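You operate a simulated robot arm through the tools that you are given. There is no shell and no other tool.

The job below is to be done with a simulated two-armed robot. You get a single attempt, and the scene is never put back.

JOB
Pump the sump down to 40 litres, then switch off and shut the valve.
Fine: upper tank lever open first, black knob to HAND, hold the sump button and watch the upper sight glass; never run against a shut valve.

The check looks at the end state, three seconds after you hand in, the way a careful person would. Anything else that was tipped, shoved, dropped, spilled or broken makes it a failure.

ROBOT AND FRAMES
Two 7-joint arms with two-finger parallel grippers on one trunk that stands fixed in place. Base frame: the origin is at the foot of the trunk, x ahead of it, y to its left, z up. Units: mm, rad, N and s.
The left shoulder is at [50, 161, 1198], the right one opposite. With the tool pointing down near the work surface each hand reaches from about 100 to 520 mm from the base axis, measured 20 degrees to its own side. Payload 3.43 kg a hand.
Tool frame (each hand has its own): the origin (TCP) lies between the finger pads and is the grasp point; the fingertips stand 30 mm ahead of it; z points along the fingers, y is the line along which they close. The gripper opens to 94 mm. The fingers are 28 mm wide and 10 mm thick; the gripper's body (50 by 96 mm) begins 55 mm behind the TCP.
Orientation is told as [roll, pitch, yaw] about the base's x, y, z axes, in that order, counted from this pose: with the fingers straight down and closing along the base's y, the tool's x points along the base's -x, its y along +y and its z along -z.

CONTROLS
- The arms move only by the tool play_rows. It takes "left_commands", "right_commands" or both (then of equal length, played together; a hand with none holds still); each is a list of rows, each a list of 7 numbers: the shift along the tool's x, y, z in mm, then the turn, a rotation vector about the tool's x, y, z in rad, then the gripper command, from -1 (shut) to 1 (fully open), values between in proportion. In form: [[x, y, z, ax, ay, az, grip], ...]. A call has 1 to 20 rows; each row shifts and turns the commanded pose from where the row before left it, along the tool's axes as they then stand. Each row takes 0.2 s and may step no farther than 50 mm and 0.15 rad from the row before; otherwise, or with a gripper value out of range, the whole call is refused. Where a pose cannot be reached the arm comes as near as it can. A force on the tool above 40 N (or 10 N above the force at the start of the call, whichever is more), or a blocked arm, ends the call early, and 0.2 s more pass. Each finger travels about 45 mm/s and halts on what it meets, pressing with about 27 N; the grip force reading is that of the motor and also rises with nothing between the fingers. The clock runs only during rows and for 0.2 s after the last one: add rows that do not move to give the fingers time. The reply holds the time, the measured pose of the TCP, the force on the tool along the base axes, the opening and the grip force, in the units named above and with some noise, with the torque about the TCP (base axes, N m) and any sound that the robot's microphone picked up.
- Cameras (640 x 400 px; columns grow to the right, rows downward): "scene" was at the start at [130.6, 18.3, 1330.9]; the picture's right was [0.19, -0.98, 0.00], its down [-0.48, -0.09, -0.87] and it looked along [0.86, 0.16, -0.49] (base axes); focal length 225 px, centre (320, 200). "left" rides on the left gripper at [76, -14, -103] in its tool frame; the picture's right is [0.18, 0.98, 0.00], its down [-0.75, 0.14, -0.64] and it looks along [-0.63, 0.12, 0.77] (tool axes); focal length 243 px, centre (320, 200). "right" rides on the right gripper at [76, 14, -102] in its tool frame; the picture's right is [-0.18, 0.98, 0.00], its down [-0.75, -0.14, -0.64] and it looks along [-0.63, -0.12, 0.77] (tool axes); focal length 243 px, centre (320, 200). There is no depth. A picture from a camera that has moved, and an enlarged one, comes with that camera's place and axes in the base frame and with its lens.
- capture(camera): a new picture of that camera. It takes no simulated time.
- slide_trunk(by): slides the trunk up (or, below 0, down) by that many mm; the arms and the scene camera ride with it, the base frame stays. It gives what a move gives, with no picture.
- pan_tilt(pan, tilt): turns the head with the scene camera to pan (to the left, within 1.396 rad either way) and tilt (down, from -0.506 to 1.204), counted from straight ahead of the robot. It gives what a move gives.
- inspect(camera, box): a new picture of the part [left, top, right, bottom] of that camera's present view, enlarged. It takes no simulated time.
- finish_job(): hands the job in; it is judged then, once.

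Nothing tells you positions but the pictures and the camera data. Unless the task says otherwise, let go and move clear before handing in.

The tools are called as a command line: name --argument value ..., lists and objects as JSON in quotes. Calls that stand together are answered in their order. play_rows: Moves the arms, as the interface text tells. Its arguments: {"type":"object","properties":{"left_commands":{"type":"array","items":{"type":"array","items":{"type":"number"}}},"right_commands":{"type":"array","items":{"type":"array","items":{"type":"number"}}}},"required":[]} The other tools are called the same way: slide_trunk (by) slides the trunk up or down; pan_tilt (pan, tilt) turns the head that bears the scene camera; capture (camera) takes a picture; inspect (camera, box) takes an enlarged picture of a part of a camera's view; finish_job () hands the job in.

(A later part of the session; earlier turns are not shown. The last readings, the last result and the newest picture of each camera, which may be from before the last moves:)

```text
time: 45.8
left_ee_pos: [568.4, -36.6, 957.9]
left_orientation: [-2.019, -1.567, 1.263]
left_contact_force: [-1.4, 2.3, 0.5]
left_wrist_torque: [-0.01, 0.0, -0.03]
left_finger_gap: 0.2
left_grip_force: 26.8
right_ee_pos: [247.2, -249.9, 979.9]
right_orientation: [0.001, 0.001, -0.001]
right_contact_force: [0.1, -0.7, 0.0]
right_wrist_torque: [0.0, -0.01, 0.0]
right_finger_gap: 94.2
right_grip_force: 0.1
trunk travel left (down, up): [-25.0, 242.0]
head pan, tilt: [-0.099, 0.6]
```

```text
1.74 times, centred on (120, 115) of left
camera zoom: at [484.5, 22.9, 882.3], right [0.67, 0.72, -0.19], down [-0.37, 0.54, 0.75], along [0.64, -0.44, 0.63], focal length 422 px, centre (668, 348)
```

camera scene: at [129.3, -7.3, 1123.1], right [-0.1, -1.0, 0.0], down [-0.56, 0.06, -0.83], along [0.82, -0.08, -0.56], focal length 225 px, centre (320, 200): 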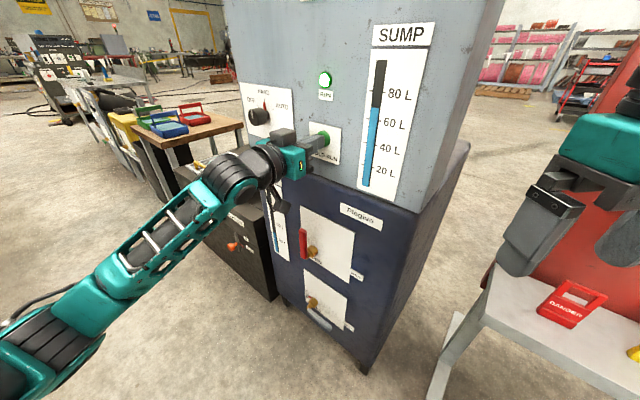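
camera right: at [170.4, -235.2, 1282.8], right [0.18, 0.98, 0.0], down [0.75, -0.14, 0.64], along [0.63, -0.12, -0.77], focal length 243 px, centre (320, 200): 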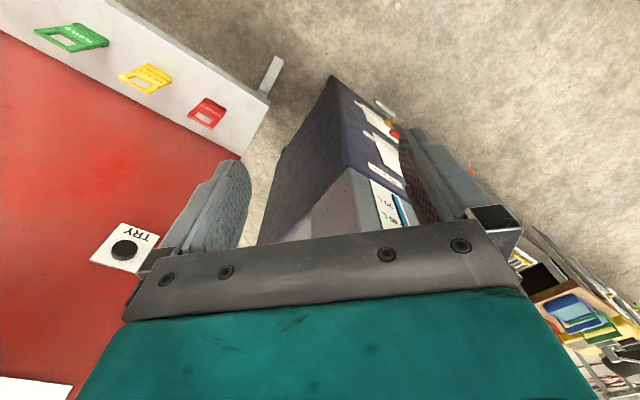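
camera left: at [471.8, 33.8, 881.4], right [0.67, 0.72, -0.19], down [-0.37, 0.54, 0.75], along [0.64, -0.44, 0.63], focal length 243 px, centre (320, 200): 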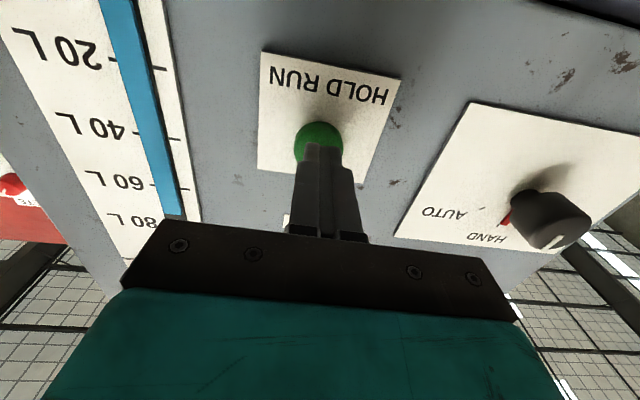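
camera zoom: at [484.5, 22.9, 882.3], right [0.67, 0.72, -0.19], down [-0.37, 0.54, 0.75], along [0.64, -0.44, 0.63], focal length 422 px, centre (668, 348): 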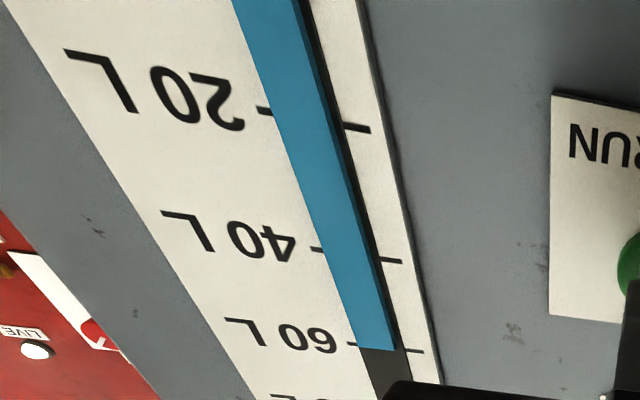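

The scene camera (from above) reads 58.5 L and the hand camera (from below) 60.8 L. Correcting for the bar's thickness, the true level is about 59.3 L, falling 2.45 L/s. I'll hold another 4 s, to about 49.5 L.

play_rows --left_commands '[[0, 0, 0, 0, 0, 0, -1], [0, 0, 0, 0, 0, 0, -1], [0, 0, 0, 0, 0, 0, -1], [0, 0, 0, 0, 0, 0, -1], [0, 0, 0, 0, 0, 0, -1], [0, 0, 0, 0, 0, 0, -1], [0, 0, 0, 0, 0, 0, -1], [0, 0, 0, 0, 0, 0, -1], [0, 0, 0, 0, 0, 0, -1], [0, 0, 0, 0, 0, 0, -1], [0, 0, 0, 0, 0, 0, -1], [0, 0, 0, 0, 0, 0, -1], [0, 0, 0, 0, 0, 0, -1], [0, 0, 0, 0, 0, 0, -1], [0, 0, 0, 0, 0, 0, -1], [0, 0, 0, 0, 0, 0, -1], [0, 0, 0, 0, 0, 0, -1], [0, 0, 0, 0, 0, 0, -1], [0, 0, 0, 0, 0, 0, -1]]'

inspect --camera "scene" --box '[354, 110, 418, 160]'

inspect --camera "left" --box '[0, 0, 240, 230]'

capture --camera "scene"

```text
time: 49.8
left_ee_pos: [568.4, -37.0, 957.7]
left_orientation: [-2.011, -1.568, 1.253]
left_contact_force: [-2.2, 2.5, -0.1]
left_wrist_torque: [-0.01, 0.01, -0.04]
left_finger_gap: 0.0
left_grip_force: 26.8
right_ee_pos: [247.6, -249.2, 980.2]
right_orientation: [0.002, 0.0, 0.001]
right_contact_force: [-1.2, 0.6, -0.9]
right_wrist_torque: [0.0, 0.02, -0.02]
right_finger_gap: 93.9
right_grip_force: 0.1
trunk travel left (down, up): [-25.0, 242.0]
head pan, tilt: [-0.099, 0.6]
```

```text
8.00 times, centred on (386, 135) of scene
camera zoom: at [129.3, -7.2, 1123.1], right [-0.1, -1.0, 0.0], down [-0.56, 0.06, -0.83], along [0.82, -0.08, -0.56], focal length 1800 px, centre (-208, 720)
```

zoom: 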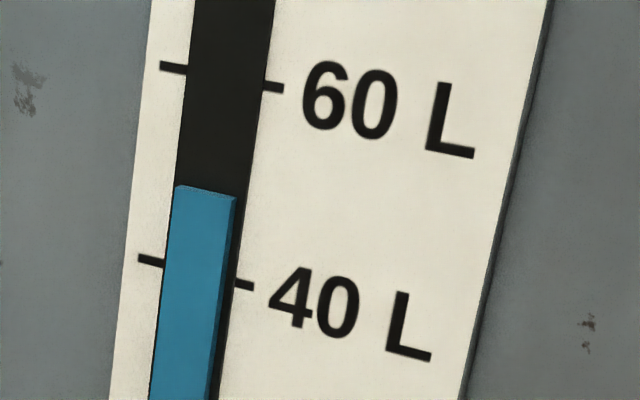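

```text
1.74 times, centred on (120, 115) of left
camera zoom: at [484.5, 22.9, 882.3], right [0.67, 0.72, -0.19], down [-0.37, 0.54, 0.75], along [0.64, -0.44, 0.63], focal length 422 px, centre (668, 348)
```

zoom: 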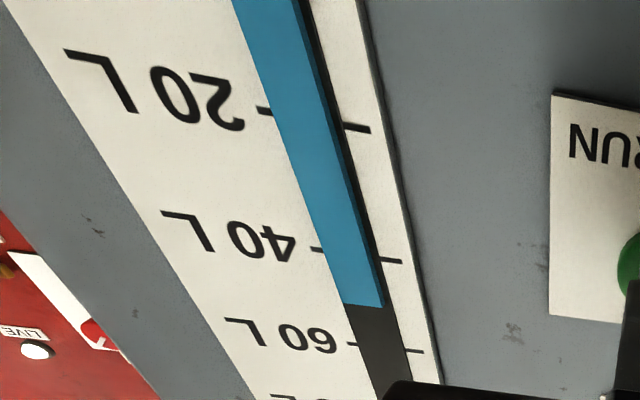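

```text
taken
camera scene: at [129.3, -7.2, 1123.1], right [-0.1, -1.0, 0.0], down [-0.56, 0.06, -0.83], along [0.82, -0.08, -0.56], focal length 225 px, centre (320, 200)
```

scene: 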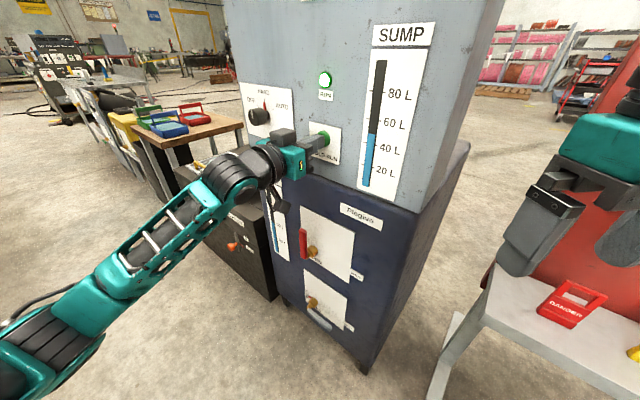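

It now reads 48.6 L from above and 50.2 L from below, so about 49.4 L true. I'll hold 3.0 s more, to roughly 42 L, then measure finely.

play_rows --left_commands '[[0, 0, 0, 0, 0, 0, -1], [0, 0, 0, 0, 0, 0, -1], [0, 0, 0, 0, 0, 0, -1], [0, 0, 0, 0, 0, 0, -1], [0, 0, 0, 0, 0, 0, -1], [0, 0, 0, 0, 0, 0, -1], [0, 0, 0, 0, 0, 0, -1], [0, 0, 0, 0, 0, 0, -1], [0, 0, 0, 0, 0, 0, -1], [0, 0, 0, 0, 0, 0, -1], [0, 0, 0, 0, 0, 0, -1], [0, 0, 0, 0, 0, 0, -1], [0, 0, 0, 0, 0, 0, -1], [0, 0, 0, 0, 0, 0, -1]]'

inspect --camera "scene" --box '[354, 110, 418, 160]'

inspect --camera "left" --box '[60, 60, 220, 220]'

```text
time: 52.8
left_ee_pos: [568.1, -37.3, 957.6]
left_orientation: [-2.014, -1.566, 1.258]
left_contact_force: [-2.4, 2.0, -0.3]
left_wrist_torque: [0.01, 0.01, 0.04]
left_finger_gap: 0.0
left_grip_force: 27.1
right_ee_pos: [246.3, -249.7, 979.4]
right_orientation: [-0.001, 0.0, 0.0]
right_contact_force: [0.3, -0.5, -0.1]
right_wrist_torque: [-0.01, -0.02, 0.03]
right_finger_gap: 93.9
right_grip_force: 0.1
trunk travel left (down, up): [-25.0, 242.0]
head pan, tilt: [-0.099, 0.6]
```

```text
8.00 times, centred on (386, 135) of scene
camera zoom: at [129.3, -7.2, 1123.1], right [-0.1, -1.0, 0.0], down [-0.56, 0.06, -0.83], along [0.82, -0.08, -0.56], focal length 1800 px, centre (-208, 720)
```

zoom: 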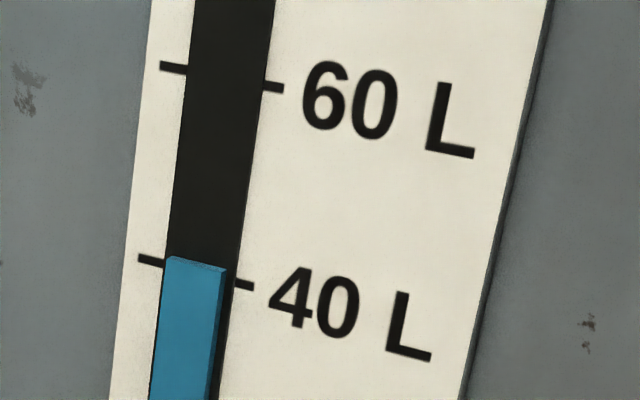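

```text
2.50 times, centred on (140, 140) of left
camera zoom: at [484.5, 22.9, 882.3], right [0.67, 0.72, -0.19], down [-0.37, 0.54, 0.75], along [0.64, -0.44, 0.63], focal length 606 px, centre (770, 350)
```

zoom: 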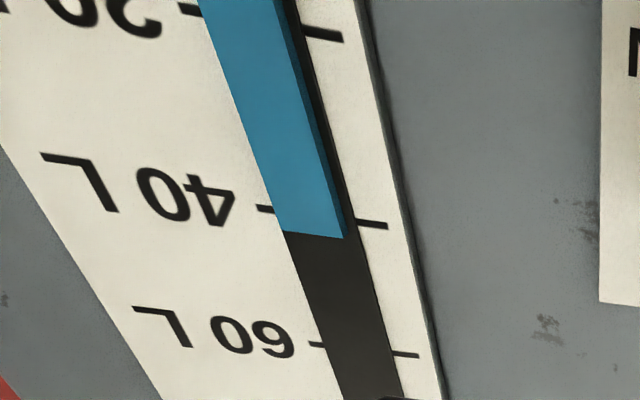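

About 41.8 L true (41.0 from above, 42.4 from below). I'll hold 0.4 s more, then release quickly so as to stop just above 40 L and check for any run-on.

play_rows --left_commands '[[0, 0, 0, 0, 0, 0, -1], [0, 0, 0, 0, 0, 0, -1], [0, 0, -12, 0, 0, 0, -1], [0, 0, -6, 0, 0, 0, -1], [0, 0, 0, 0, 0, 0, -1]]'

inspect --camera "scene" --box '[354, 110, 418, 160]'

inspect --camera "left" --box '[60, 60, 220, 220]'

inspect --camera "scene" --box '[220, 50, 430, 200]'

```text
time: 54.0
left_ee_pos: [555.2, -24.6, 956.8]
left_orientation: [-1.979, -1.568, 1.223]
left_contact_force: [-0.6, 0.3, 0.2]
left_wrist_torque: [0.0, 0.0, 0.02]
left_finger_gap: 0.0
left_grip_force: 27.2
right_ee_pos: [246.8, -250.7, 979.2]
right_orientation: [-0.001, 0.0, 0.0]
right_contact_force: [-0.1, 1.2, -0.4]
right_wrist_torque: [-0.05, 0.03, 0.01]
right_finger_gap: 94.0
right_grip_force: 0.1
trunk travel left (down, up): [-25.0, 242.0]
head pan, tilt: [-0.099, 0.6]
```

```text
8.00 times, centred on (386, 135) of scene
camera zoom: at [129.4, -7.3, 1123.1], right [-0.1, -1.0, 0.0], down [-0.56, 0.06, -0.83], along [0.82, -0.08, -0.56], focal length 1800 px, centre (-208, 720)
```

zoom: 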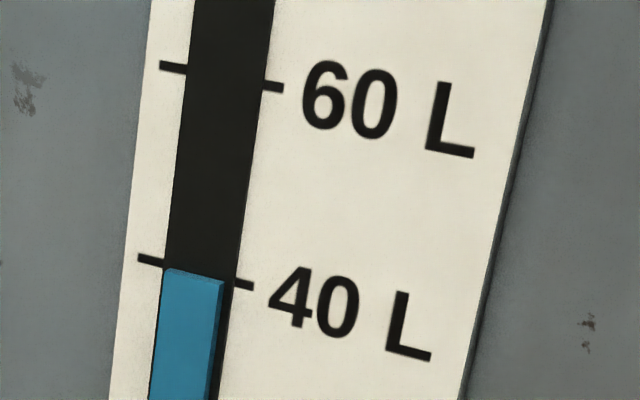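

```text
2.50 times, centred on (140, 140) of left
camera zoom: at [472.2, 35.7, 882.0], right [0.67, 0.72, -0.19], down [-0.37, 0.54, 0.75], along [0.64, -0.44, 0.63], focal length 606 px, centre (770, 350)
```

zoom: 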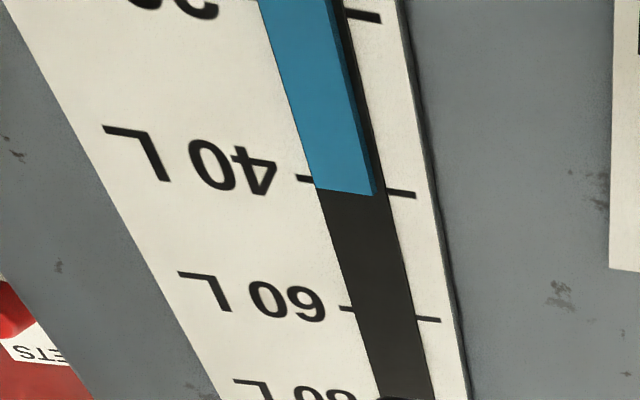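

```text
2.67 times, centred on (325, 125) of scene
camera zoom: at [129.4, -7.3, 1123.1], right [-0.1, -1.0, 0.0], down [-0.56, 0.06, -0.83], along [0.82, -0.08, -0.56], focal length 600 px, centre (307, 400)
```

zoom: 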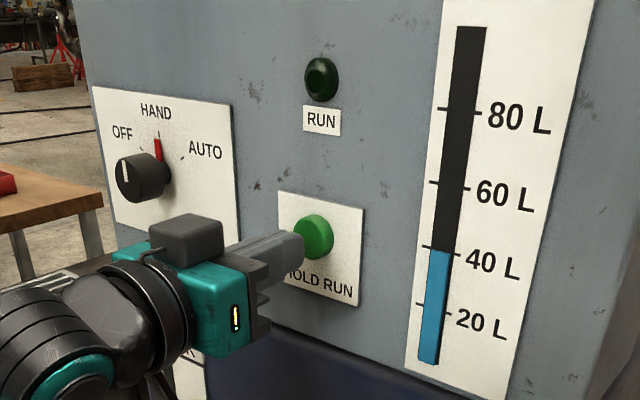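

The pump is off (lamp dark). The level reads 39.4 L from above and 40.75 L from below, which brackets about 40.2 L, so that's on target. Now I return to the black knob to switch off: retract, move over, and pre-rotate +30° with open fingers.

play_rows --left_commands '[[0, 0, -25, 0, 0, 0, -1], [0, 0, -25, 0, 0, 0, -1], [0, 0, -25, 0, 0, 0, -1], [0, 0, -20, 0, 0, 0, -1], [-4.5, 36.9, 0, 0, 0, 0, 0.3], [-4.5, 36.9, 0, 0, 0, 0, 0.3], [-4.5, 36.9, 0, 0, 0, 0, 0.3], [-4.5, 36.9, 0, 0, 0, 0, 0.3], [-4.5, 36.9, 0, 0, 0, 0, 0.3], [0, 0, 0, 0, 0, 0.1331, 0.3], [0, 0, 0, 0, 0, 0.1331, 0.3], [0, 0, 0, 0, 0, 0.1331, 0.3], [0, 0, 0, 0, 0, 0.133, 0.3], [0, 0, 20, 0, 0, 0, 0.3], [0, 0, 20, 0, 0, 0, 0.3], [0, 0, 0, 0, 0, 0, 0.3]]'

inspect --camera "left" --box '[180, 0, 480, 260]'

inspect --camera "scene" --box '[170, 50, 430, 200]'

```text
time: 57.4
left_ee_pos: [642.5, 147.0, 980.9]
left_orientation: [1.571, -1.041, -2.327]
left_contact_force: [0.2, -0.9, 0.1]
left_wrist_torque: [0.03, 0.02, -0.01]
left_finger_gap: 60.8
left_grip_force: 0.1
right_ee_pos: [247.5, -250.6, 979.0]
right_orientation: [0.001, 0.0, 0.001]
right_contact_force: [0.6, -0.5, 0.3]
right_wrist_torque: [-0.02, 0.07, -0.01]
right_finger_gap: 94.1
right_grip_force: 0.0
trunk travel left (down, up): [-25.0, 242.0]
head pan, tilt: [-0.099, 0.6]
```

```text
1.54 times, centred on (330, 130) of left
camera zoom: at [585.7, 236.9, 907.6], right [0.64, 0.69, 0.34], down [-0.65, 0.25, 0.72], along [0.41, -0.68, 0.6], focal length 373 px, centre (305, 308)
```

zoom: 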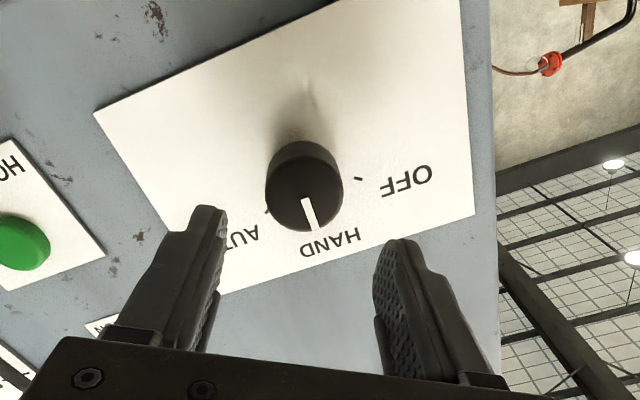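

```text
2.46 times, centred on (300, 125) of scene
camera zoom: at [129.5, -7.5, 1123.1], right [-0.1, -1.0, 0.0], down [-0.56, 0.06, -0.83], along [0.82, -0.08, -0.56], focal length 554 px, centre (369, 385)
```

zoom: 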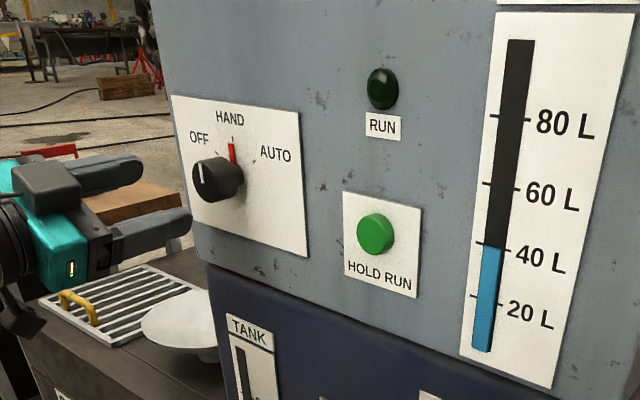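

Well aligned (within 2 mm). I'll advance over the knob and close.

play_rows --left_commands '[[1, 0.5, 15, 0, 0, 0, 0.3], [0, 0, 15, 0, 0, 0, 0.3], [0, 0, 15, 0, 0, 0, 0.3], [0, 0, 12, 0, 0, 0, 0.3], [0, 0, 7, 0, 0, 0, 0.3], [0, 0, 0, 0, 0, 0, 0.3]]'

inspect --camera "left" --box '[180, 0, 480, 260]'

inspect --camera "scene" --box '[220, 70, 290, 130]'

```text
time: 58.8
left_ee_pos: [688.9, 104.3, 978.5]
left_orientation: [1.573, -1.039, -2.326]
left_contact_force: [-0.1, 0.7, 0.2]
left_wrist_torque: [0.01, -0.05, 0.01]
left_finger_gap: 61.1
left_grip_force: 0.1
right_ee_pos: [246.6, -250.3, 979.8]
right_orientation: [-0.001, -0.002, 0.001]
right_contact_force: [0.1, -0.6, 0.5]
right_wrist_torque: [-0.02, -0.03, 0.04]
right_finger_gap: 94.1
right_grip_force: 0.1
trunk travel left (down, up): [-25.0, 242.0]
head pan, tilt: [-0.099, 0.6]
```

```text
1.54 times, centred on (330, 130) of left
camera zoom: at [632.9, 193.6, 906.3], right [0.64, 0.69, 0.34], down [-0.65, 0.25, 0.72], along [0.41, -0.68, 0.6], focal length 373 px, centre (305, 308)
```

zoom: 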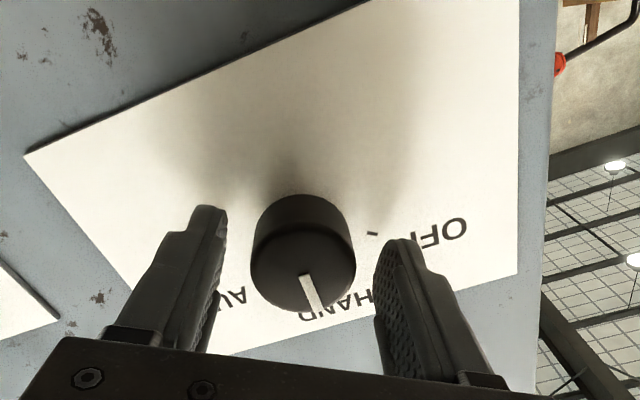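

```text
6.67 times, centred on (255, 100) of scene
camera zoom: at [129.5, -7.4, 1123.1], right [-0.1, -1.0, 0.0], down [-0.56, 0.06, -0.83], along [0.82, -0.08, -0.56], focal length 1500 px, centre (753, 867)
```

zoom: 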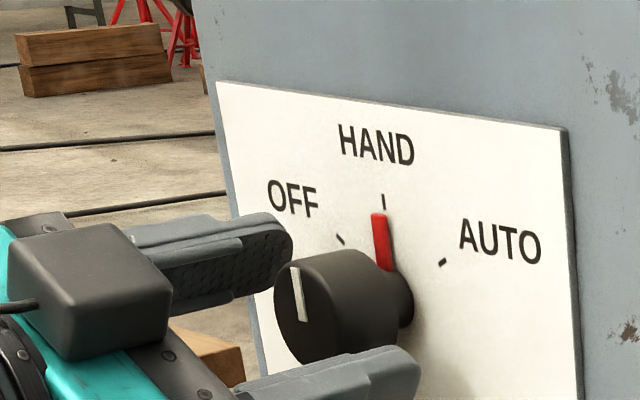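

The fingers straddle the knob again. I'll grip it and turn counter-clockwise 60° back to OFF, checking partway.

play_rows --left_commands '[[0, 0, 0, 0, 0, 0, -1], [0, 0, 0, 0, 0, 0, -1], [0, 0, 0, 0, 0, 0, -1], [0, 0, 0, 0, 0, 0, -1], [0, 0, 0, 0, 0, -0.131, -1], [0, 0, 0, 0, 0, -0.131, -1], [0, 0, 0, 0, 0, -0.131, -1], [0, 0, 0, 0, 0, -0.131, -1], [0, 0, 0, 0, 0, -0.131, -1], [0, 0, 0, 0, 0, -0.131, -1], [0, 0, 0, 0, 0, 0, -1]]'

inspect --camera "scene" --box '[220, 70, 290, 130]'

inspect --camera "left" --box '[180, 0, 480, 260]'

```text
time: 61.2
left_ee_pos: [688.5, 102.9, 979.4]
left_orientation: [-1.574, -1.313, 0.817]
left_contact_force: [-12.1, -0.5, -4.6]
left_wrist_torque: [0.2, 0.24, -1.13]
left_finger_gap: 39.9
left_grip_force: 45.3
right_ee_pos: [245.4, -249.5, 980.3]
right_orientation: [0.0, 0.0, -0.001]
right_contact_force: [-0.7, -0.3, 0.0]
right_wrist_torque: [0.03, -0.01, 0.0]
right_finger_gap: 94.2
right_grip_force: 0.1
trunk travel left (down, up): [-25.0, 242.0]
head pan, tilt: [-0.099, 0.6]
```

```text
6.67 times, centred on (255, 100) of scene
camera zoom: at [128.7, -7.4, 1123.2], right [-0.1, -1.0, 0.0], down [-0.56, 0.06, -0.83], along [0.82, -0.08, -0.56], focal length 1500 px, centre (753, 867)
```

zoom: 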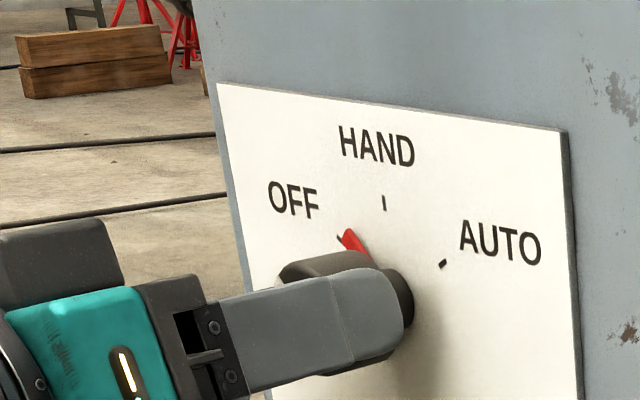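

```text
1.54 times, centred on (330, 130) of left
camera zoom: at [591.2, 149.5, 909.1], right [0.62, 0.66, -0.43], down [-0.24, 0.68, 0.69], along [0.75, -0.33, 0.58], focal length 373 px, centre (305, 308)
```

zoom: 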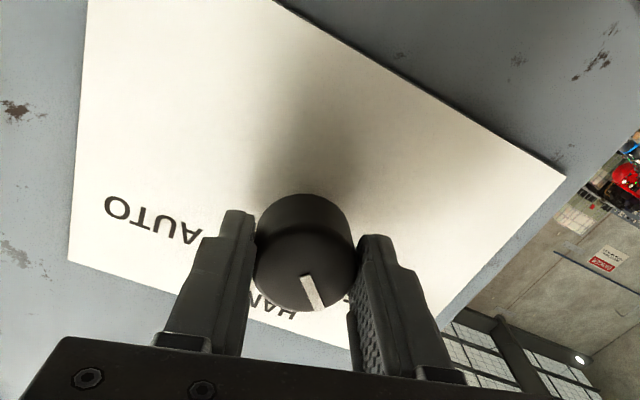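

It's at 45° with the pointer closing on OFF. I'll turn the last 15°.

play_rows --left_commands '[[0, 0, 0, 0, 0, -0.1, -1], [0, 0, 0, 0, 0, -0.1, -1], [0, 0, 0, 0, 0, -0.065, -1], [0, 0, 0, 0, 0, 0, -1]]'

inspect --camera "scene" --box '[220, 70, 290, 130]'

```text
time: 62.2
left_ee_pos: [687.8, 102.8, 978.7]
left_orientation: [-1.568, -1.049, 0.81]
left_contact_force: [-21.4, -0.4, -9.8]
left_wrist_torque: [0.48, -0.44, -1.03]
left_finger_gap: 39.4
left_grip_force: 45.0
right_ee_pos: [245.1, -249.6, 979.2]
right_orientation: [0.001, -0.001, 0.0]
right_contact_force: [0.8, -0.4, -0.3]
right_wrist_torque: [0.01, 0.03, -0.03]
right_finger_gap: 94.0
right_grip_force: 0.0
trunk travel left (down, up): [-25.0, 242.0]
head pan, tilt: [-0.099, 0.6]
```

```text
6.67 times, centred on (255, 100) of scene
camera zoom: at [128.3, -7.3, 1123.2], right [-0.1, -1.0, 0.0], down [-0.56, 0.06, -0.83], along [0.82, -0.08, -0.56], focal length 1500 px, centre (753, 867)
```

zoom: 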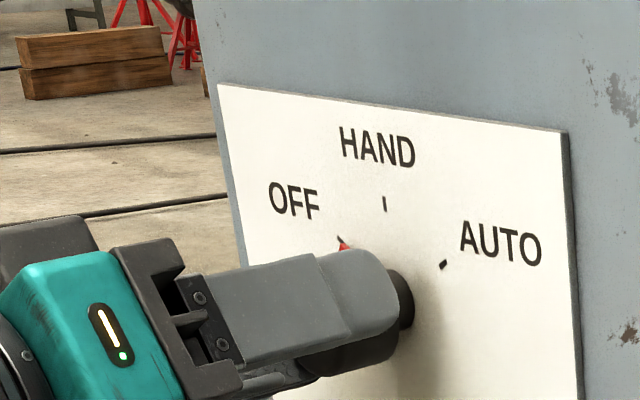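

The pointer is at the OFF tick. I'll release and back out, then confirm.

play_rows --left_commands '[[0, 0, 0, 0, 0, 0, 0.3], [0, 0, 0, 0, 0, 0, 0.3], [0, 0, 0, 0, 0, 0, 0.3], [0, 0, -15, 0, 0, 0, 0.3], [0, 0, -25, 0, 0, 0, 0.3], [0, 0, -30, 0, 0, 0, 0.3], [0, 0, -35, 0, 0, 0, 0.3], [0, 0, 0, 0, 0, 0, 0.3]]'

inspect --camera "scene" --box '[220, 70, 290, 130]'

inspect --camera "left" --box '[180, 0, 480, 260]'

inspect --camera "scene" --box '[354, 110, 418, 160]'

```text
time: 64.0
left_ee_pos: [611.6, 175.7, 977.5]
left_orientation: [-1.572, -1.05, 0.817]
left_contact_force: [-0.2, -0.2, 0.4]
left_wrist_torque: [-0.02, 0.02, 0.0]
left_finger_gap: 61.4
left_grip_force: 0.1
right_ee_pos: [246.9, -248.4, 979.5]
right_orientation: [0.002, 0.0, 0.0]
right_contact_force: [0.0, 1.1, -0.6]
right_wrist_torque: [-0.02, -0.01, -0.01]
right_finger_gap: 93.8
right_grip_force: 0.0
trunk travel left (down, up): [-25.0, 242.0]
head pan, tilt: [-0.099, 0.6]
```

```text
6.67 times, centred on (255, 100) of scene
camera zoom: at [129.3, -7.2, 1123.1], right [-0.1, -1.0, 0.0], down [-0.56, 0.06, -0.83], along [0.82, -0.08, -0.56], focal length 1500 px, centre (753, 867)
```

zoom: 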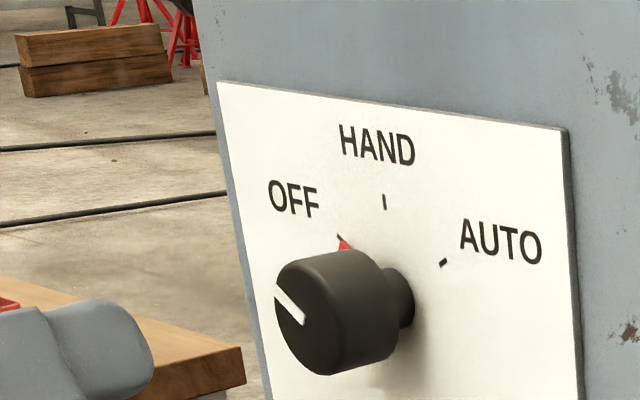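

```text
1.54 times, centred on (330, 130) of left
camera zoom: at [504.1, 208.7, 919.0], right [0.52, 0.55, -0.65], down [-0.13, 0.8, 0.58], along [0.84, -0.22, 0.49], focal length 373 px, centre (305, 308)
```

zoom: 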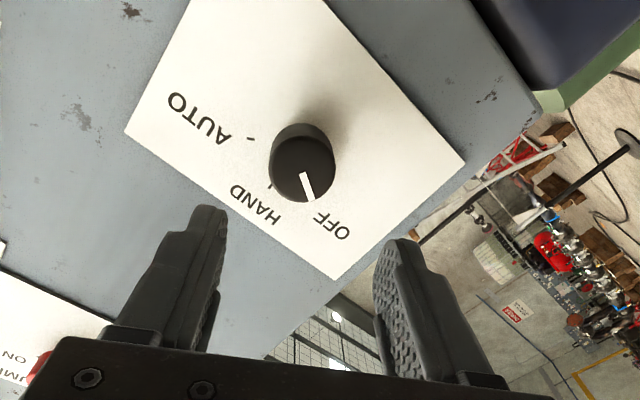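

```text
8.00 times, centred on (386, 135) of scene
camera zoom: at [129.3, -7.2, 1123.1], right [-0.1, -1.0, 0.0], down [-0.56, 0.06, -0.83], along [0.82, -0.08, -0.56], focal length 1800 px, centre (-208, 720)
```

zoom: 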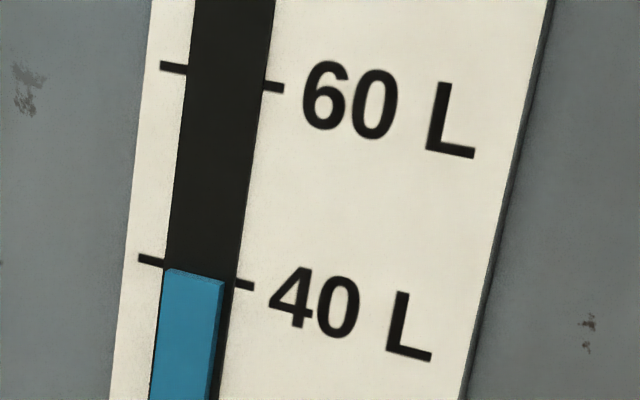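

The knob is back at OFF, and the level is steady at 40 L. Next I'll level and close the hand and move down to the upper-left of the vertical red handle, at a standoff.

play_rows --left_commands '[[0, 0, 0, 0, 0, 0.1297, -1], [0, 0, 0, 0, 0, 0.1297, -1], [0, 0, 0, 0, 0, 0.1297, -1], [0, 0, 0, 0, 0, 0.1296, -1], [38, -14.9, -2, 0, 0, 0, -1], [38, -14.9, -2, 0, 0, 0, -1], [38, -14.9, -2, 0, 0, 0, -1], [38, -14.9, -2, 0, 0, 0, -1], [38, -14.9, -2, 0, 0, 0, -1], [38, -14.9, -2, 0, 0, 0, -1], [38, -14.9, -2, 0, 0, 0, -1], [38, -14.9, -2, 0, 0, 0, -1], [0, 0, 0, 0, 0, 0, -1]]'

capture --camera "left"

capture --camera "scene"

```text
time: 66.8
left_ee_pos: [517.5, 99.2, 674.5]
left_orientation: [-1.78, -1.566, 1.024]
left_contact_force: [-0.2, 0.2, 0.3]
left_wrist_torque: [0.02, 0.03, 0.0]
left_finger_gap: 0.0
left_grip_force: 27.3
right_ee_pos: [246.5, -248.9, 980.1]
right_orientation: [0.001, 0.0, 0.001]
right_contact_force: [1.4, 0.4, 0.1]
right_wrist_torque: [0.03, -0.05, -0.02]
right_finger_gap: 94.1
right_grip_force: 0.1
trunk travel left (down, up): [-25.0, 242.0]
head pan, tilt: [-0.099, 0.6]
```

```text
taken
camera left: at [434.0, 159.8, 598.6], right [0.67, 0.72, -0.19], down [-0.37, 0.54, 0.75], along [0.64, -0.44, 0.63], focal length 243 px, centre (320, 200)
```

left: 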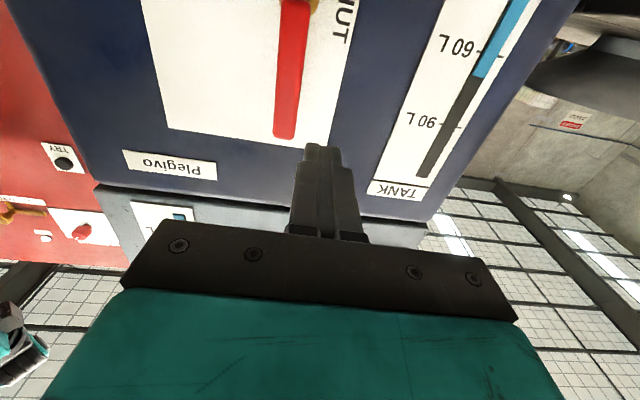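

```text
taken
camera scene: at [129.4, -7.4, 1123.1], right [-0.1, -1.0, 0.0], down [-0.56, 0.06, -0.83], along [0.82, -0.08, -0.56], focal length 225 px, centre (320, 200)
```

scene: 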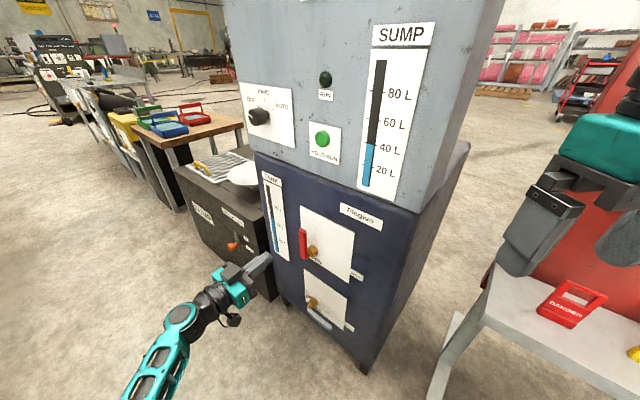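

The handle is at v≈396, tip w≈703, and my stick at v≈427 clears it by about 10 mm. I'll insert beside it.

play_rows --left_commands '[[0, 2, 25, 0, 0, 0, -1], [0, 0, 25, 0, 0, 0, -1], [0, 0, 25, 0, 0, 0, -1], [0, 0, 22, 0, 0, 0, -1], [0, 0, 20, 0, 0, 0, -1], [0, 0, 0, 0, 0, 0, -1]]'

capture --camera "left"

inspect --camera "scene" --box '[270, 190, 390, 290]'

```text
time: 68.2
left_ee_pos: [605.9, 18.5, 674.7]
left_orientation: [-1.788, -1.57, 1.034]
left_contact_force: [0.2, 0.1, -0.6]
left_wrist_torque: [-0.03, -0.01, 0.02]
left_finger_gap: 0.0
left_grip_force: 26.6
right_ee_pos: [246.8, -249.9, 979.6]
right_orientation: [0.0, 0.002, 0.001]
right_contact_force: [0.4, -0.1, 0.0]
right_wrist_torque: [-0.03, 0.02, 0.0]
right_finger_gap: 93.7
right_grip_force: 0.0
trunk travel left (down, up): [-25.0, 242.0]
head pan, tilt: [-0.099, 0.6]
```

```text
taken
camera left: at [521.8, 79.7, 599.1], right [0.67, 0.72, -0.19], down [-0.37, 0.54, 0.75], along [0.64, -0.44, 0.63], focal length 243 px, centre (320, 200)
```

left: 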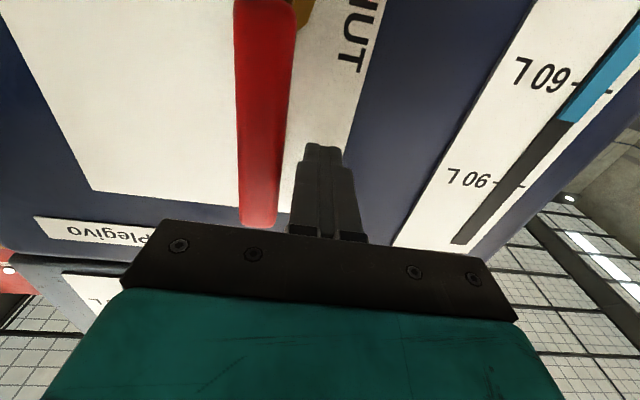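

```text
4.00 times, centred on (330, 240) of scene
camera zoom: at [129.5, -7.4, 1123.1], right [-0.1, -1.0, 0.0], down [-0.56, 0.06, -0.83], along [0.82, -0.08, -0.56], focal length 900 px, centre (280, 40)
```

zoom: 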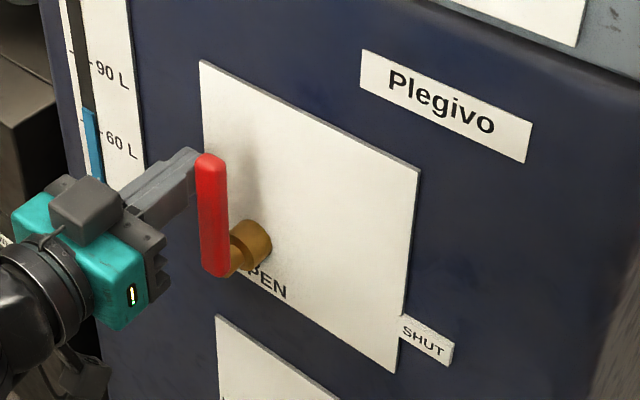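

I'm clear and inserted on the left of the handle. I'll push right along the arc through the first 45°.

play_rows --left_commands '[[-0.3, -12, 0, 0, 0, 0, -1], [-1.5, -11, 0, 0, 0, 0, -1], [-1.6, -10.7, 0, 0, 0, 0, -1], [0.6, -9.3, 0, 0, 0, 0, -1], [0.7, -9.6, 0, 0, 0, 0, -1], [2.8, -9.9, 0, 0, 0, 0, -1], [3.4, -9.3, 0, 0, 0, 0, -1], [0, 0, 0, 0, 0, 0, -1]]'

capture --camera "left"

inspect --camera "scene" --box '[270, 190, 390, 290]'

```text
time: 70.2
left_ee_pos: [588.6, 3.1, 701.2]
left_orientation: [1.751, -1.461, -2.478]
left_contact_force: [0.1, -0.2, -0.5]
left_wrist_torque: [0.02, 0.04, 0.0]
left_finger_gap: 0.1
left_grip_force: 26.8
right_ee_pos: [247.3, -249.6, 980.2]
right_orientation: [-0.001, 0.002, 0.0]
right_contact_force: [-0.6, -0.3, -0.5]
right_wrist_torque: [0.02, 0.0, 0.03]
right_finger_gap: 93.9
right_grip_force: 0.0
trunk travel left (down, up): [-25.0, 242.0]
head pan, tilt: [-0.099, 0.6]
stopped in row 8 (left hand): the arm was blocked; the commanded pose is now the measured one
```

```text
taken
camera left: at [510.8, 66.5, 622.1], right [0.67, 0.74, -0.08], down [-0.45, 0.48, 0.75], along [0.59, -0.47, 0.66], focal length 243 px, centre (320, 200)
```

left: 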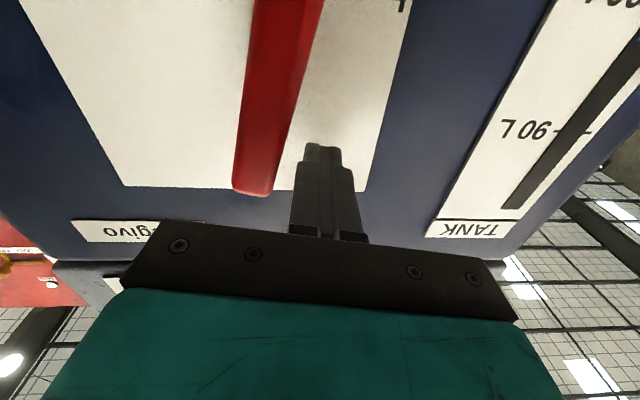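

```text
4.00 times, centred on (330, 240) of scene
camera zoom: at [129.5, -7.3, 1123.1], right [-0.1, -1.0, 0.0], down [-0.56, 0.06, -0.83], along [0.82, -0.08, -0.56], focal length 900 px, centre (280, 40)
```

zoom: 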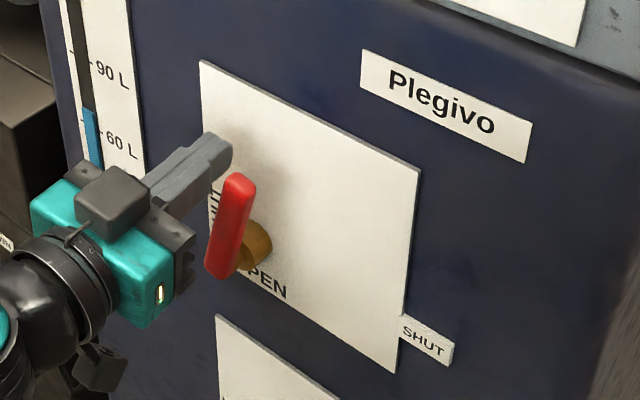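

The arm was blocked partway: the hand drifted up and rolled slightly, while the handle only moved to about 75°. I'll look at the arm's posture before doing anything else.

capture --camera "scene"

pan_tilt --pan 0.5 --tilt 0.9

capture --camera "scene"

```text
taken
camera scene: at [129.5, -7.3, 1123.1], right [-0.1, -1.0, 0.0], down [-0.56, 0.06, -0.83], along [0.82, -0.08, -0.56], focal length 225 px, centre (320, 200)
```

scene: 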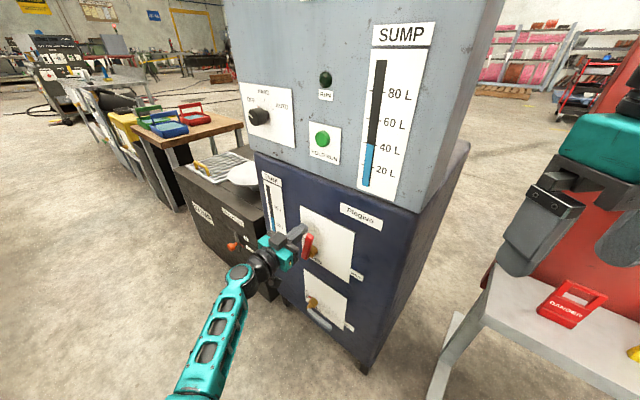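

```text
time: 71.2
left_ee_pos: [589.7, 2.9, 702.2]
left_orientation: [1.749, -1.461, -2.478]
left_contact_force: [1.3, -0.4, -0.2]
left_wrist_torque: [0.03, 0.0, 0.0]
left_finger_gap: 0.0
left_grip_force: 26.9
right_ee_pos: [246.4, -249.4, 979.4]
right_orientation: [0.001, -0.001, 0.002]
right_contact_force: [-0.6, 0.7, -0.3]
right_wrist_torque: [0.03, 0.03, -0.01]
right_finger_gap: 93.9
right_grip_force: 0.1
trunk travel left (down, up): [-25.0, 242.0]
head pan, tilt: [0.499, 0.901]
```

```text
taken
camera scene: at [107.8, 37.5, 1098.3], right [0.48, -0.88, 0.0], down [-0.69, -0.37, -0.62], along [0.55, 0.3, -0.78], focal length 225 px, centre (320, 200)
```

scene: 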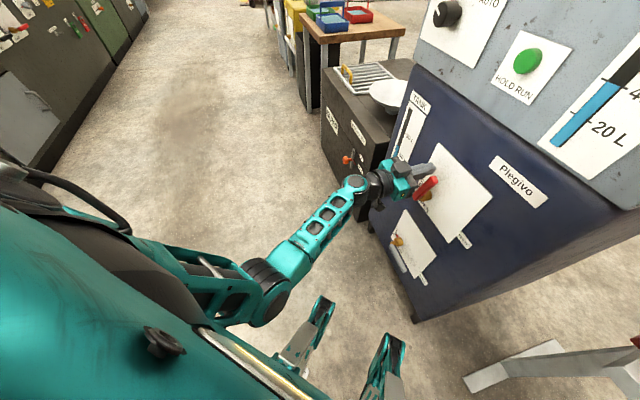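

The elbow now hangs straight under the shoulder, so the arm seems to have drifted into an awkward posture. There's no contact force, so I'll retract straight out first and restore the hand's orientation.

play_rows --left_commands '[[0, 0, -15, 0, 0, 0, -1], [0, 0, -20, 0, 0, 0, -1], [0, 0, -25, 0, 0, 0, -1], [0, 0, -25, 0, 0, 0, -1], [0, 0, 0, 0, 0, 0, -1]]'

capture --camera "scene"

capture --camera "left"

```text
time: 72.4
left_ee_pos: [523.8, 58.0, 700.6]
left_orientation: [1.759, -1.462, -2.489]
left_contact_force: [-0.1, -0.3, -0.1]
left_wrist_torque: [0.0, 0.03, 0.01]
left_finger_gap: 0.2
left_grip_force: 27.5
right_ee_pos: [246.3, -250.9, 979.9]
right_orientation: [0.0, -0.001, 0.001]
right_contact_force: [-0.9, 0.4, 0.4]
right_wrist_torque: [0.01, 0.01, -0.02]
right_finger_gap: 94.0
right_grip_force: 0.1
trunk travel left (down, up): [-25.0, 242.0]
head pan, tilt: [0.499, 0.901]
```

```text
taken
camera scene: at [107.7, 37.6, 1098.3], right [0.48, -0.88, 0.0], down [-0.69, -0.38, -0.62], along [0.55, 0.3, -0.78], focal length 225 px, centre (320, 200)
```

scene: 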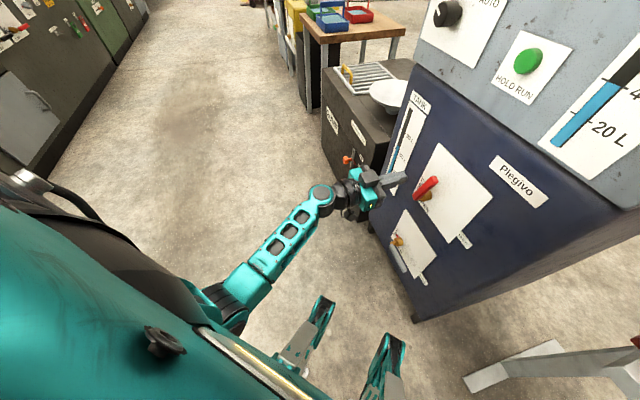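

```text
taken
camera left: at [446.4, 121.1, 621.5], right [0.67, 0.74, -0.08], down [-0.45, 0.48, 0.75], along [0.59, -0.47, 0.66], focal length 243 px, centre (320, 200)
```

left: 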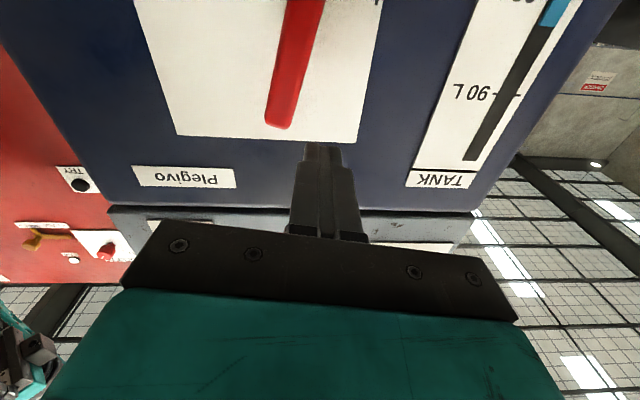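

The elbow is tucked against the torso. Raising the trunk will straighten the arm and bring the elbow away, and the hand is clear of everything, so I'll raise by 140 mm.

slide_trunk --by 140

play_rows --left_commands '[[25, 4, 0, 0.005, 0.004, -0.022, -1], [25, 4, 0, 0.005, 0.004, -0.022, -1], [25, 4, 0, 0.005, 0.004, -0.022, -1], [25, 4, 0, 0.005, 0.004, -0.022, -1], [25, 4, 0, 0.005, 0.004, -0.021, -1], [20, 4, 0, 0, 0, 0, -1], [0, 0, 0, 0, 0, 0, -1]]'

capture --camera "scene"

capture --camera "left"

```text
time: 74.1
left_ee_pos: [526.0, 58.2, 841.1]
left_orientation: [1.761, -1.462, -2.488]
left_contact_force: [0.1, 0.8, -0.5]
left_wrist_torque: [-0.01, -0.01, -0.02]
left_finger_gap: 0.0
left_grip_force: 27.1
right_ee_pos: [247.1, -250.2, 1119.2]
right_orientation: [0.0, 0.001, 0.001]
right_contact_force: [0.2, 0.5, 0.3]
right_wrist_torque: [0.01, 0.02, 0.01]
right_finger_gap: 94.0
right_grip_force: 0.0
trunk travel left (down, up): [-165.0, 102.0]
head pan, tilt: [0.499, 0.901]
```

```text
time: 75.7
left_ee_pos: [548.9, 79.1, 697.9]
left_orientation: [-1.687, -1.567, 0.935]
left_contact_force: [0.6, 0.4, -0.4]
left_wrist_torque: [0.0, -0.01, 0.01]
left_finger_gap: 0.0
left_grip_force: 27.1
right_ee_pos: [246.3, -249.1, 1120.2]
right_orientation: [-0.001, -0.002, 0.001]
right_contact_force: [-0.7, 0.1, -0.2]
right_wrist_torque: [0.02, 0.02, -0.02]
right_finger_gap: 93.9
right_grip_force: 0.1
trunk travel left (down, up): [-165.0, 102.0]
head pan, tilt: [0.499, 0.901]
```

```text
taken
camera scene: at [107.8, 37.6, 1238.3], right [0.48, -0.88, 0.0], down [-0.69, -0.38, -0.62], along [0.55, 0.3, -0.78], focal length 225 px, centre (320, 200)
```

scene: 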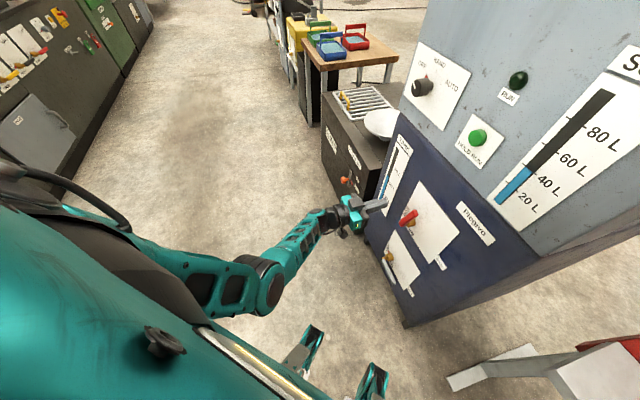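

```text
taken
camera left: at [464.8, 138.9, 622.5], right [0.67, 0.72, -0.19], down [-0.37, 0.54, 0.75], along [0.64, -0.44, 0.63], focal length 243 px, centre (320, 200)
```

left: 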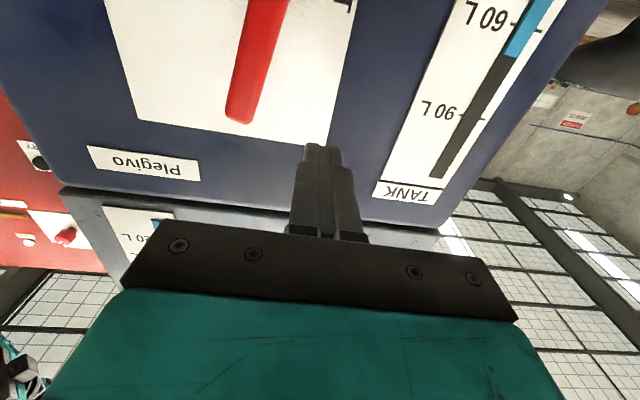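

The arm is straighter now and the hand is level again. I'll rehearse the closing path in free air (80 mm out) to check that the arm can follow it.

play_rows --left_commands '[[9, -19.5, 0, 0, 0, 0, -1], [9, -19.5, 0, 0, 0, 0, -1], [4.5, -19, 0, 0, 0, 0, -1], [4.5, -19, 0, 0, 0, 0, -1], [15, -16, 0, 0, 0, 0, -1], [15, -16, 0, 0, 0, 0, -1], [13, -4.5, 0, 0, 0, 0, -1], [13, -4.5, 0, 0, 0, 0, -1], [0, 0, 0, 0, 0, 0, -1]]'

capture --camera "scene"

```text
time: 77.0
left_ee_pos: [511.3, 93.2, 649.9]
left_orientation: [1.161, -1.423, -1.878]
left_contact_force: [-0.2, -0.6, -0.5]
left_wrist_torque: [0.05, 0.02, 0.01]
left_finger_gap: 0.0
left_grip_force: 27.6
right_ee_pos: [247.3, -249.4, 1119.5]
right_orientation: [-0.002, 0.0, 0.001]
right_contact_force: [-0.1, -0.1, 0.4]
right_wrist_torque: [0.01, -0.05, 0.0]
right_finger_gap: 94.3
right_grip_force: 0.1
trunk travel left (down, up): [-165.0, 102.0]
head pan, tilt: [0.499, 0.901]
stopped in row 6 (left hand): the arm was blocked; the commanded pose is now the measured one
```

```text
taken
camera scene: at [107.8, 37.6, 1238.3], right [0.48, -0.88, 0.0], down [-0.69, -0.38, -0.62], along [0.55, 0.3, -0.78], focal length 225 px, centre (320, 200)
```

scene: 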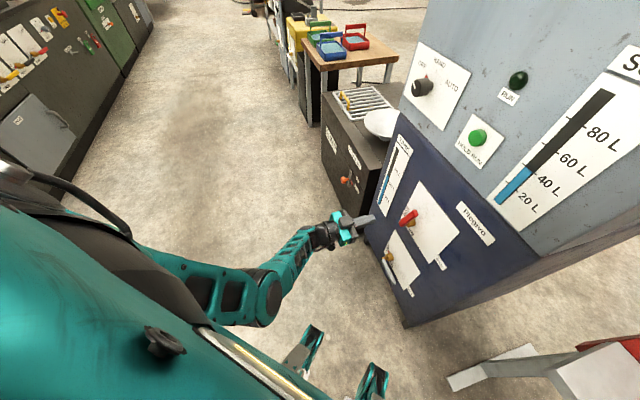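

Blocked again in free air, so it's the arm's own posture: the elbow is pressed in against the torso as the hand moves right. I'll undo this by lifting the hand high and to the left, then lowering the trunk again, so the elbow swings back outward as it was when I worked the button.

play_rows --left_commands '[[-20, 10, 0, 0, 0, 0, -1], [-30, 10, 0, 0.014, -0.02, -0.045, -1], [-40, 5, 0, 0.014, -0.02, -0.045, -1], [-40, 0, 0, 0.014, -0.019, -0.04, -1], [-40, 0, 0, 0, 0, 0, -1], [-40, 0, 0, 0, 0, 0, -1], [-40, 0, 0, 0, 0, 0, -1], [-40, 0, 0, 0, 0, 0, -1], [-40, 0, 0, 0, 0, 0, -1], [-40, 0, 0, 0, 0, 0, -1], [-40, 0, 0, 0, 0, 0, -1], [-35, 0, 0, 0, 0, 0, -1], [0, 0, 0, 0, 0, 0, -1]]'

capture --camera "scene"

```text
time: 78.2
left_ee_pos: [567.2, 100.0, 894.0]
left_orientation: [2.396, -1.427, 3.13]
left_contact_force: [-0.4, 0.6, 0.4]
left_wrist_torque: [0.02, 0.01, -0.02]
left_finger_gap: 0.1
left_grip_force: 27.1
right_ee_pos: [247.2, -249.6, 1119.3]
right_orientation: [0.0, 0.003, 0.0]
right_contact_force: [0.0, -0.5, -0.5]
right_wrist_torque: [0.01, 0.01, 0.01]
right_finger_gap: 93.8
right_grip_force: 0.1
trunk travel left (down, up): [-165.0, 102.0]
head pan, tilt: [0.499, 0.901]
stopped in row 6 (left hand): the arm was blocked; the commanded pose is now the measured one
```

```text
taken
camera scene: at [107.9, 37.7, 1238.3], right [0.48, -0.88, 0.0], down [-0.69, -0.38, -0.62], along [0.55, 0.3, -0.78], focal length 225 px, centre (320, 200)
```

scene: 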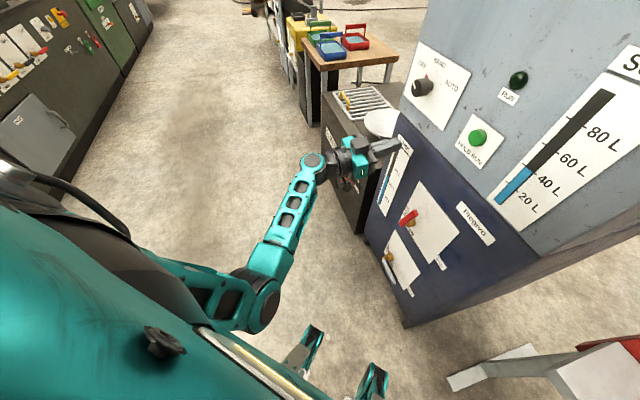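

The elbow still seems to be pinned near the torso, leaving small orientation errors. I'll draw the hand out to the left and away from the panel, where there is free space, so the elbow swings outward, correcting the tilt on the way.

play_rows --left_commands '[[0, 25, -10, 0, 0, 0, -1], [0, 25, -10, 0, 0, 0, -1], [0, 25, -10, 0, 0.02, -0.02, -1], [0, 25, -10, 0, 0.02, -0.02, -1], [0, 25, 0, 0, 0.02, -0.02, -1], [0, 25, 0, 0, 0.02, -0.02, -1], [0, 0, 0, 0, 0.025, -0.017, -1], [0, 0, 0, 0, 0, 0, -1], [0, 0, 0, 0, 0, 0, -1]]'

capture --camera "scene"

```text
time: 80.2
left_ee_pos: [640.1, 234.7, 901.9]
left_orientation: [2.512, -1.57, 3.015]
left_contact_force: [0.4, -0.5, -0.6]
left_wrist_torque: [-0.01, -0.03, -0.03]
left_finger_gap: 0.3
left_grip_force: 27.4
right_ee_pos: [247.0, -249.9, 1119.6]
right_orientation: [0.0, 0.0, -0.001]
right_contact_force: [-0.2, -0.9, 0.1]
right_wrist_torque: [0.01, 0.01, 0.01]
right_finger_gap: 93.8
right_grip_force: 0.1
trunk travel left (down, up): [-165.0, 102.0]
head pan, tilt: [0.499, 0.901]
```

```text
taken
camera scene: at [107.8, 37.6, 1238.3], right [0.48, -0.88, 0.0], down [-0.69, -0.38, -0.62], along [0.55, 0.3, -0.78], focal length 225 px, centre (320, 200)
```

scene: 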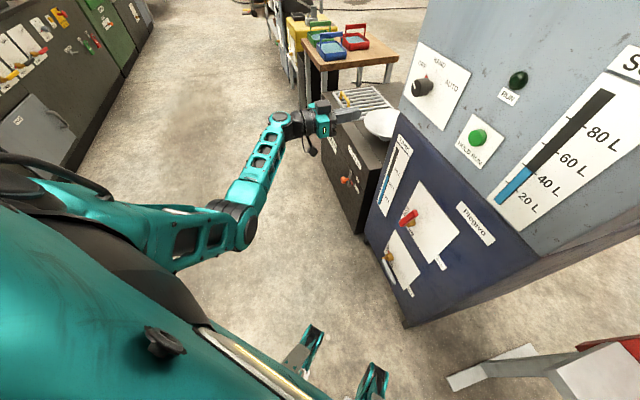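

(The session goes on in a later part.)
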